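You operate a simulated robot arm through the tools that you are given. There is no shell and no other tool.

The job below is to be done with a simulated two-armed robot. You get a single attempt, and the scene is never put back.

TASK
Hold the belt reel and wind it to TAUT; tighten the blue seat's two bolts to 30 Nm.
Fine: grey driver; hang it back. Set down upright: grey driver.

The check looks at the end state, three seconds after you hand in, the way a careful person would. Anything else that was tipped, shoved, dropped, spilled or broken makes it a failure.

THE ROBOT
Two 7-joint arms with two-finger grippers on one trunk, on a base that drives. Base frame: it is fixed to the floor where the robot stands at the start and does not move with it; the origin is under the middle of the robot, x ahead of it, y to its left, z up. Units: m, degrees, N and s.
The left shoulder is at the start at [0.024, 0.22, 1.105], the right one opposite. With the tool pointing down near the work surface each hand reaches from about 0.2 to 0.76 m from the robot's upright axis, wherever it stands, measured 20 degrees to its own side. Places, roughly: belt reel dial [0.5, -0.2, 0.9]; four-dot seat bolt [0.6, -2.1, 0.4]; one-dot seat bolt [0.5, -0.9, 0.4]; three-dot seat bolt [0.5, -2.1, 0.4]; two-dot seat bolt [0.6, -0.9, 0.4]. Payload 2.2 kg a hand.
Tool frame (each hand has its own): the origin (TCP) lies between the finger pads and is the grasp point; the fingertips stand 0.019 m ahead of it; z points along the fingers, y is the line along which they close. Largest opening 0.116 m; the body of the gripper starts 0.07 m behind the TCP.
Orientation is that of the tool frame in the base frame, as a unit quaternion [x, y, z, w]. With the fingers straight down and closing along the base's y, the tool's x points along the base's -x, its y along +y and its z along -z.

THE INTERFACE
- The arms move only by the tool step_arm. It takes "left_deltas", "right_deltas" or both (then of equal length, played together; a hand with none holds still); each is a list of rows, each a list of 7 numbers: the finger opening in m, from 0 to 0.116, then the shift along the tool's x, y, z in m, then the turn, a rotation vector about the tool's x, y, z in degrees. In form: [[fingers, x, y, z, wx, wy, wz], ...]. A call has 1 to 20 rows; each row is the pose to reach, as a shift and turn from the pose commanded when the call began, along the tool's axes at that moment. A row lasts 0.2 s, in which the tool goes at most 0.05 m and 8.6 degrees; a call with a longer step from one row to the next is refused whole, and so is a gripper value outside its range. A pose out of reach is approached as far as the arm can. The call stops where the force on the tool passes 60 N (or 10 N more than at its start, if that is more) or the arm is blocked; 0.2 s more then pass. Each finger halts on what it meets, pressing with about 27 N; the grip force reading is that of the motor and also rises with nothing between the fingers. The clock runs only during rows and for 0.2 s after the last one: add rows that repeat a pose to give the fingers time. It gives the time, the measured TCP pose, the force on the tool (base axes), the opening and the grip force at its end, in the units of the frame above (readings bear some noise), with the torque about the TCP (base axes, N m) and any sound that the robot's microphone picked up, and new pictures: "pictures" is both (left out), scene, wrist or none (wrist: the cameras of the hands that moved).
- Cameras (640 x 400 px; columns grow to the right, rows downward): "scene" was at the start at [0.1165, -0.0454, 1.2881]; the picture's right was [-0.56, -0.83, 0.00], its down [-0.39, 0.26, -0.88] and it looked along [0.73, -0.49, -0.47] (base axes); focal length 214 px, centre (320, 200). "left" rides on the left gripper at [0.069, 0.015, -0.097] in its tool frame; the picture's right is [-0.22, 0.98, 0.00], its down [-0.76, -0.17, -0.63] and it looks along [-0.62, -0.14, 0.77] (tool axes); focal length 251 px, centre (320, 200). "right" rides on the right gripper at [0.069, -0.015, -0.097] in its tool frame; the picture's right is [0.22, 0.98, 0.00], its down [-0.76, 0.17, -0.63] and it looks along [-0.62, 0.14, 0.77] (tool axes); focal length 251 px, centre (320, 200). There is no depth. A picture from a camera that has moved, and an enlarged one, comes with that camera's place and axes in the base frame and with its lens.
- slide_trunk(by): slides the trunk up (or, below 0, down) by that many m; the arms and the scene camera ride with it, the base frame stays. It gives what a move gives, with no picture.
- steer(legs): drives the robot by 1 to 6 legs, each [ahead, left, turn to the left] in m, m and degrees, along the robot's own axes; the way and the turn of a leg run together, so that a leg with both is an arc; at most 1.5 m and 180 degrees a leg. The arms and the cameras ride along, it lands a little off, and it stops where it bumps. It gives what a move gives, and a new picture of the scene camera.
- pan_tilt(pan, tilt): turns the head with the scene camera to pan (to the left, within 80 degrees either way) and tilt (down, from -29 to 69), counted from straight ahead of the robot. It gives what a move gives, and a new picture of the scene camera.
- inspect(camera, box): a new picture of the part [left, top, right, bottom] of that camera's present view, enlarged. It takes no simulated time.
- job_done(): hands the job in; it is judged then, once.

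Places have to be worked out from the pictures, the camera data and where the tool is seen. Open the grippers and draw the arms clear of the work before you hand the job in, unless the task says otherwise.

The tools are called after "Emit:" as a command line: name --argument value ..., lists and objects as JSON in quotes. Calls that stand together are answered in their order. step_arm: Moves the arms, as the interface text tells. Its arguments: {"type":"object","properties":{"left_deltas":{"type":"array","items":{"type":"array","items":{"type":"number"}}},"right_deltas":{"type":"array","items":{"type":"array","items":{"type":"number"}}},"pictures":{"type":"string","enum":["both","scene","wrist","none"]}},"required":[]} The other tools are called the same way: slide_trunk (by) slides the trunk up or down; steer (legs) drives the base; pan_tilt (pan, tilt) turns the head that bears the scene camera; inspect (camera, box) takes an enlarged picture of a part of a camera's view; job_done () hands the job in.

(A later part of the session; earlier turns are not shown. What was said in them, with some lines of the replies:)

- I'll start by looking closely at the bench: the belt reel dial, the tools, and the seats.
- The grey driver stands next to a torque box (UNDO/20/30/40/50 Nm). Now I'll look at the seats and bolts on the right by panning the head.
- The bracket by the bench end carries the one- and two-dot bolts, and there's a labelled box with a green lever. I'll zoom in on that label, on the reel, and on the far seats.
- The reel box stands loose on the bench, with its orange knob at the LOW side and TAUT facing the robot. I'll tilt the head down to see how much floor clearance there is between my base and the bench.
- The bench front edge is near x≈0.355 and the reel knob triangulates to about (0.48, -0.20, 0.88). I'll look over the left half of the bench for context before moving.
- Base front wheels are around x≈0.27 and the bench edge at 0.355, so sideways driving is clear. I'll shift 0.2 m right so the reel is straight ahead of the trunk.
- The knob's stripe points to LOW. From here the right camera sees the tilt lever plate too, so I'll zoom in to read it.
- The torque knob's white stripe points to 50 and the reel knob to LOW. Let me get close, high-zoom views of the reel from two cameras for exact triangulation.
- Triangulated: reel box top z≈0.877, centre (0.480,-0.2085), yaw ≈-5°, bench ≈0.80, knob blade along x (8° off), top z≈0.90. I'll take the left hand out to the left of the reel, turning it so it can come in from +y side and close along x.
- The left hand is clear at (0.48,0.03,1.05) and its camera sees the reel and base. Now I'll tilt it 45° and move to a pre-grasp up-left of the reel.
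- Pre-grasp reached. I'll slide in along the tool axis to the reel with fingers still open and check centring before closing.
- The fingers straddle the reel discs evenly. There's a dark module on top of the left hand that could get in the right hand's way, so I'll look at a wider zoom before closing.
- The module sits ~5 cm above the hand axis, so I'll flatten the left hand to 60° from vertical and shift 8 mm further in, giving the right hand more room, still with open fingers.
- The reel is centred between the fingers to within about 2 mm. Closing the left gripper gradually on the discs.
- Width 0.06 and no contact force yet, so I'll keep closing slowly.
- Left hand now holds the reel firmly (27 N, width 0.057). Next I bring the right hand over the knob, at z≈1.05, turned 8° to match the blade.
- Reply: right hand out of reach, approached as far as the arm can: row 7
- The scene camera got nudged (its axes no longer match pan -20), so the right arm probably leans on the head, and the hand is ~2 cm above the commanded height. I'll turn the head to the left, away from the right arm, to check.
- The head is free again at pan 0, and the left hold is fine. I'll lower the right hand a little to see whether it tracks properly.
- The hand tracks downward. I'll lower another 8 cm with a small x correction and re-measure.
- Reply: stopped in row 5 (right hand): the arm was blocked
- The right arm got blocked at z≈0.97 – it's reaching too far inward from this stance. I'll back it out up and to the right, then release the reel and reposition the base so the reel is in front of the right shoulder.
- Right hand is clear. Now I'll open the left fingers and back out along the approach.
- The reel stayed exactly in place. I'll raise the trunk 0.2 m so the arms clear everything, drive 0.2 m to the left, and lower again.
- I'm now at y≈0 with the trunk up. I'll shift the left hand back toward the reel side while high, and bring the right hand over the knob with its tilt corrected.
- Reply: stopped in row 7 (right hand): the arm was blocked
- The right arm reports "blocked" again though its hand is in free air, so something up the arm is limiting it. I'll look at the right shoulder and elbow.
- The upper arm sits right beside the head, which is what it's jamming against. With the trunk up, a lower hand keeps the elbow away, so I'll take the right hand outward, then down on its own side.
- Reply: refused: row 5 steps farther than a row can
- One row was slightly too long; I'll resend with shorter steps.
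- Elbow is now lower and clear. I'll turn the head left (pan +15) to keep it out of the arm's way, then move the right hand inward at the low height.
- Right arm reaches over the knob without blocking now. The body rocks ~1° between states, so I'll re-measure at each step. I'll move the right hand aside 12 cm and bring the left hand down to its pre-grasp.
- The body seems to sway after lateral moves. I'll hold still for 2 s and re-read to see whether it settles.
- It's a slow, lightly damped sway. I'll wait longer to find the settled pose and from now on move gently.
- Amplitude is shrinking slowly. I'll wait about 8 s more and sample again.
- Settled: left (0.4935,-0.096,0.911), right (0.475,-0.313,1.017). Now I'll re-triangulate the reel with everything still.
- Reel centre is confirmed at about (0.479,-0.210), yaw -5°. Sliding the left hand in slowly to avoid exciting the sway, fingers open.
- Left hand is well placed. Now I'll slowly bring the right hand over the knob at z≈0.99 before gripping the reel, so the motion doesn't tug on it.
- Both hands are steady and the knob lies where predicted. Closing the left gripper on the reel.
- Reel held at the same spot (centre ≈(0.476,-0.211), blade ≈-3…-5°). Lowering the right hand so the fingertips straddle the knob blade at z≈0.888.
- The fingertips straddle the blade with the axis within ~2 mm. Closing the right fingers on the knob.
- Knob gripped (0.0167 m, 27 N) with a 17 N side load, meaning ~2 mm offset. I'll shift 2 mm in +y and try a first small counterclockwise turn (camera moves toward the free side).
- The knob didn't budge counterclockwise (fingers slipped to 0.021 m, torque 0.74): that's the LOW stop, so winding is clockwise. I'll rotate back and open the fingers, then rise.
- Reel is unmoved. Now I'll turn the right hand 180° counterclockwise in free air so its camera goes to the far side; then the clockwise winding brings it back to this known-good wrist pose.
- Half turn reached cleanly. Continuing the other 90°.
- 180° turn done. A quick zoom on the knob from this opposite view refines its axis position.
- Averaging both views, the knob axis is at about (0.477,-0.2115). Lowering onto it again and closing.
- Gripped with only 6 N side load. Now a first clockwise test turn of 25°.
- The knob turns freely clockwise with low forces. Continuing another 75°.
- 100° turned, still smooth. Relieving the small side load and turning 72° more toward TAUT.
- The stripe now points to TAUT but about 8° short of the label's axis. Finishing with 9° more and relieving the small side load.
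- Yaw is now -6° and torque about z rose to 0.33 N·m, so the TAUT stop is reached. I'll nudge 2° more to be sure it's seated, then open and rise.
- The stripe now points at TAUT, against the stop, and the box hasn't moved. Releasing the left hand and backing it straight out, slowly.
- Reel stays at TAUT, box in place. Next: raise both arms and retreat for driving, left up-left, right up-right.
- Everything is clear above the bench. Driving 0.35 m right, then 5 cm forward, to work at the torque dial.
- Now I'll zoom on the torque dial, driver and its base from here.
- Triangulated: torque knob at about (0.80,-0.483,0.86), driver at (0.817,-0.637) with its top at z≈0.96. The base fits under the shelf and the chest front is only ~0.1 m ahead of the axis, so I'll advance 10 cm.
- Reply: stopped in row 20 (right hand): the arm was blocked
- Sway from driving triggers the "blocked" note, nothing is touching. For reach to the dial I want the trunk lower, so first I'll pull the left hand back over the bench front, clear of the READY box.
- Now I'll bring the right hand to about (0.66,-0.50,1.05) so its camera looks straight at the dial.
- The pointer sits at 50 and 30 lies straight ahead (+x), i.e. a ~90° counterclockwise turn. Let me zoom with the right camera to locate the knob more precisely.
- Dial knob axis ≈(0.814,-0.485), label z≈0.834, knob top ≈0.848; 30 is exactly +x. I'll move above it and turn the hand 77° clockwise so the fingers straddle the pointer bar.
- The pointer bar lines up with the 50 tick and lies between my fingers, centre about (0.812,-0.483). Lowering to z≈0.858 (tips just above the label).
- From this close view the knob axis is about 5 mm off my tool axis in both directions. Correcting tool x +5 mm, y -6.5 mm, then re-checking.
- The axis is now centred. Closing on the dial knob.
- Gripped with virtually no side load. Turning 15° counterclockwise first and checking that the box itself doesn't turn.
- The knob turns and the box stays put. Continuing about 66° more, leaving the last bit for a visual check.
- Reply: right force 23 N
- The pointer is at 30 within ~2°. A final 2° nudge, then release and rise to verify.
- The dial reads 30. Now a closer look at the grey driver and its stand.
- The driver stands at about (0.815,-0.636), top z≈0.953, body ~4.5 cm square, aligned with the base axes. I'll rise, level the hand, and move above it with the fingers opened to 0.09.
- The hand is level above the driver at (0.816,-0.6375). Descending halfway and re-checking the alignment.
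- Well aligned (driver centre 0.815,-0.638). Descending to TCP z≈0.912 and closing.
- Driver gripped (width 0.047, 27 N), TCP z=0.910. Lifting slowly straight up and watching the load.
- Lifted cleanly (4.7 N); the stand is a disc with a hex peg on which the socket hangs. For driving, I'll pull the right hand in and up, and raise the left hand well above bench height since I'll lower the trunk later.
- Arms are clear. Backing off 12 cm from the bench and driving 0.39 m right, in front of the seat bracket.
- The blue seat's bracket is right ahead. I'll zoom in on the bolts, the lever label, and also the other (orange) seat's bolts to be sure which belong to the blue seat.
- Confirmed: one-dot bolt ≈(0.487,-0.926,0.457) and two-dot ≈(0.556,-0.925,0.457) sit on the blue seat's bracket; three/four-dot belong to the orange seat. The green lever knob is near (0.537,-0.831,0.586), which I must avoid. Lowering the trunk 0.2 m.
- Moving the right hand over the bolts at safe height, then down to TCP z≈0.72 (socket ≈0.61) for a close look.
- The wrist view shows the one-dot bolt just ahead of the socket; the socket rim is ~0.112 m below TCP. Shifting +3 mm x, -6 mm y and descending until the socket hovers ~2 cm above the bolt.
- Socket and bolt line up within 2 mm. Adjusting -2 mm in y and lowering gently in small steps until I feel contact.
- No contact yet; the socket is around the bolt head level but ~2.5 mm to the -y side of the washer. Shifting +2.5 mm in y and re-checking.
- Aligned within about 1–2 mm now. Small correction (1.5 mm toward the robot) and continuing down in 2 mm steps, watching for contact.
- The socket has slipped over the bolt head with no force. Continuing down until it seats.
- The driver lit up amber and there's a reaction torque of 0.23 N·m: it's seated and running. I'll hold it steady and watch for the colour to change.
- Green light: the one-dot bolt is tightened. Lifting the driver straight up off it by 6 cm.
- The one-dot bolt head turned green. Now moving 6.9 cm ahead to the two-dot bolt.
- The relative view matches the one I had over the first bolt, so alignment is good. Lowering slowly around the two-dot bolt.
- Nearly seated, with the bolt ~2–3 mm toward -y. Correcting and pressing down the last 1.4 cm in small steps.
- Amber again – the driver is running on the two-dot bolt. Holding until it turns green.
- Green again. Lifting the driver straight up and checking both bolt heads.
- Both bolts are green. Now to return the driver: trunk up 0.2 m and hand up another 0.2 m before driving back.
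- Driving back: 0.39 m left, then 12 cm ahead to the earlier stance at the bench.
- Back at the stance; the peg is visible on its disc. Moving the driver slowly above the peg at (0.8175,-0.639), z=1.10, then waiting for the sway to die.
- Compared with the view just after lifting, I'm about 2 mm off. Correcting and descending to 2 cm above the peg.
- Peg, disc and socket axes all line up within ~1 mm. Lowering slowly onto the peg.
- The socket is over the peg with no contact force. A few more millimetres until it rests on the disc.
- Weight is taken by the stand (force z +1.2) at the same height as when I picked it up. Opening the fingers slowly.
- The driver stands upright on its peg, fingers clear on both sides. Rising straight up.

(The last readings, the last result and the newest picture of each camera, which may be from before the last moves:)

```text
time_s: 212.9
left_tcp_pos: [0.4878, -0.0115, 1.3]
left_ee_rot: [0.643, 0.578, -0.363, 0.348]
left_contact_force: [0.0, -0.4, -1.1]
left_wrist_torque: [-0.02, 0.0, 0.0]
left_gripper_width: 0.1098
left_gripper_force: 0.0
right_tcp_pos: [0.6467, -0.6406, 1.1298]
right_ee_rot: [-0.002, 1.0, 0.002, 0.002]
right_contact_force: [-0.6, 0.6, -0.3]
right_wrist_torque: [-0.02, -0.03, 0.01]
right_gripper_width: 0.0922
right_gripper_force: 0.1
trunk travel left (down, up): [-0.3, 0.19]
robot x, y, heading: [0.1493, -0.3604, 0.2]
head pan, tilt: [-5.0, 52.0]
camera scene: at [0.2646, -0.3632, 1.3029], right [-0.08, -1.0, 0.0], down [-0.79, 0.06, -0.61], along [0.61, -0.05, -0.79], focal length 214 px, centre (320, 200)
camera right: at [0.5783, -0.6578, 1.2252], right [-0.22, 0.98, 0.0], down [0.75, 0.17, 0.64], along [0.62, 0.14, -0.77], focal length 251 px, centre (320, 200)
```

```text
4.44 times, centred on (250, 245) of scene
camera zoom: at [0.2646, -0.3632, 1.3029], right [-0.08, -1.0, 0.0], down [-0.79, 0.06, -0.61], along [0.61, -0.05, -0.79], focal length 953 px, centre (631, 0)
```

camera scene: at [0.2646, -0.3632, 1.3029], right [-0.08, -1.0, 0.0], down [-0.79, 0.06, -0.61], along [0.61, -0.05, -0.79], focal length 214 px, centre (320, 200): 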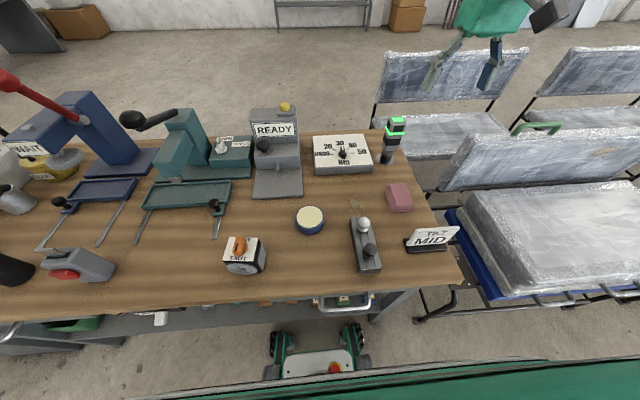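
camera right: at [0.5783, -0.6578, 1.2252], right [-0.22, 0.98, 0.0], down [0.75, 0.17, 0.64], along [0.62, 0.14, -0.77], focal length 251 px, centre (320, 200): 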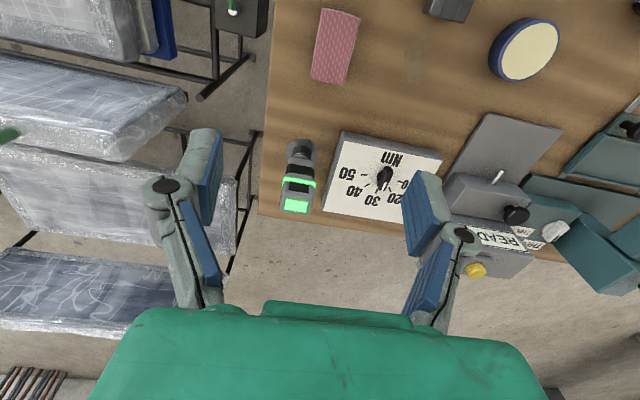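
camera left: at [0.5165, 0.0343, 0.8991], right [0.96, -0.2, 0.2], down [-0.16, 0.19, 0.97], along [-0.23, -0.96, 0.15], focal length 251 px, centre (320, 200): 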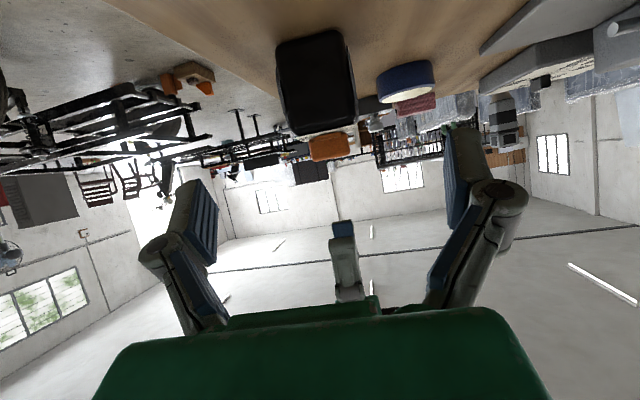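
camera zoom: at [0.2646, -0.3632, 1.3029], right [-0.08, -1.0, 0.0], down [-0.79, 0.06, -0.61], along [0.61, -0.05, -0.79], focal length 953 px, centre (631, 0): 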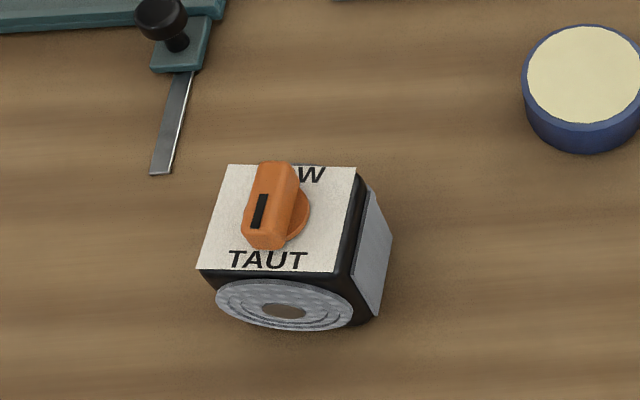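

Driver upright on its peg, dial at 30, reel at TAUT. Backing the robot off 0.3 m so both arms are clear of the work, then a final look around.

Emit:
steer --legs '[[-0.3, 0.0, 0.0]]'

Emit:
pan_tilt --pan -30 --tilt 35

Emit:
inspect --camera "scene" --box '[260, 140, 460, 270]'

```text
time_s: 214.9
left_tcp_pos: [0.1865, -0.0114, 1.2988]
left_ee_rot: [0.643, 0.578, -0.363, 0.348]
left_contact_force: [-1.0, 0.4, 0.1]
left_wrist_torque: [0.02, 0.0, 0.0]
left_gripper_width: 0.1101
left_gripper_force: 0.1
right_tcp_pos: [0.3471, -0.642, 1.1302]
right_ee_rot: [-0.002, 1.0, 0.002, 0.002]
right_contact_force: [0.0, -0.5, -0.3]
right_wrist_torque: [0.0, 0.01, -0.03]
right_gripper_width: 0.0919
right_gripper_force: 0.1
trunk travel left (down, up): [-0.3, 0.19]
robot x, y, heading: [-0.1537, -0.3651, 0.4]
head pan, tilt: [-5.0, 52.0]
camera scene: at [-0.0348, -0.3646, 1.3029], right [-0.08, -1.0, 0.0], down [-0.79, 0.06, -0.61], along [0.61, -0.05, -0.79], focal length 214 px, centre (320, 200)
```

scene: 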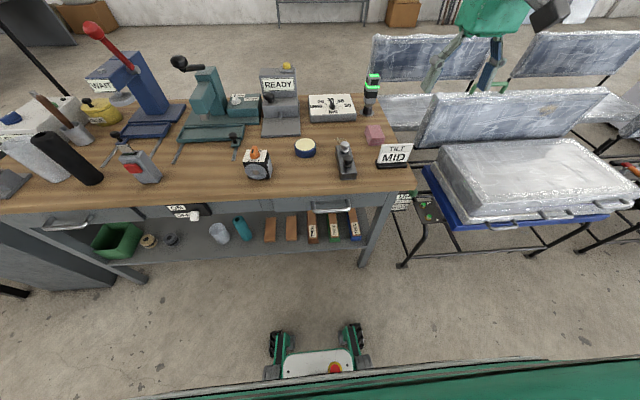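

```text
time_s: 215.8
left_tcp_pos: [0.1844, -0.0128, 1.3007]
left_ee_rot: [0.643, 0.579, -0.361, 0.348]
left_contact_force: [-0.3, 0.3, -0.7]
left_wrist_torque: [-0.03, 0.01, -0.03]
left_gripper_width: 0.1101
left_gripper_force: 0.1
right_tcp_pos: [0.3458, -0.6424, 1.1312]
right_ee_rot: [-0.003, 1.0, 0.002, 0.002]
right_contact_force: [0.6, -0.5, 0.1]
right_wrist_torque: [-0.02, 0.03, 0.01]
right_gripper_width: 0.0921
right_gripper_force: 0.0
trunk travel left (down, up): [-0.3, 0.19]
robot x, y, heading: [-0.1523, -0.3649, 0.4]
head pan, tilt: [-30.0, 35.0]
camera scene: at [-0.0332, -0.4023, 1.3274], right [-0.49, -0.87, 0.0], down [-0.5, 0.28, -0.82], along [0.71, -0.4, -0.58], focal length 214 px, centre (320, 200)
```

scene: 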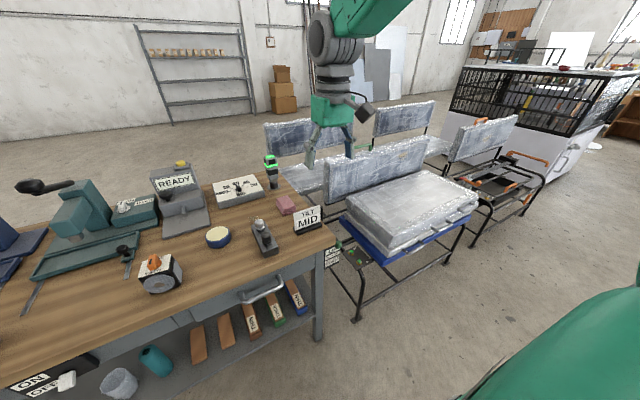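

```text
3.08 times, centred on (360, 205) of scene
camera zoom: at [-0.0332, -0.4023, 1.3274], right [-0.49, -0.87, 0.0], down [-0.5, 0.28, -0.82], along [0.71, -0.4, -0.58], focal length 660 px, centre (197, 185)
```

zoom: 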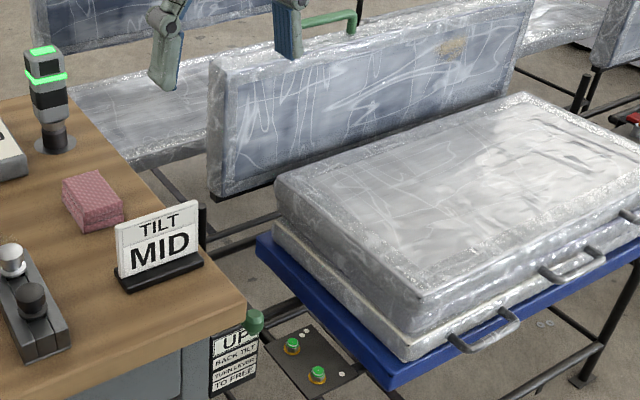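

The final view shows everything in place: the reel at TAUT, both blue-seat bolts green, and the driver upright on its peg. Nothing else has moved, and both grippers are open and clear, so I'm handing in.

Emit:
job_done

```text
The job is handed in.
```

The job is done and handed in; the outcome of the check hasn't come back.

- **Belt reel:** I held it with the left hand and wound the knob clockwise to its stop at TAUT. The box did not move.
- **Blue seat bolts:** I set the torque dial from 50 to 30 Nm and tightened the one-dot and two-dot bolts with the grey driver. The driver went from amber to green on each, and both bolt heads now show green.
- **Grey driver:** It is back on its peg, standing upright, at the same spot and height as before.

I left the torque dial at 30 because the task did not ask for it to be put back. The arms are open and clear of the bench, and in the last pictures nothing else looked moved or tipped.
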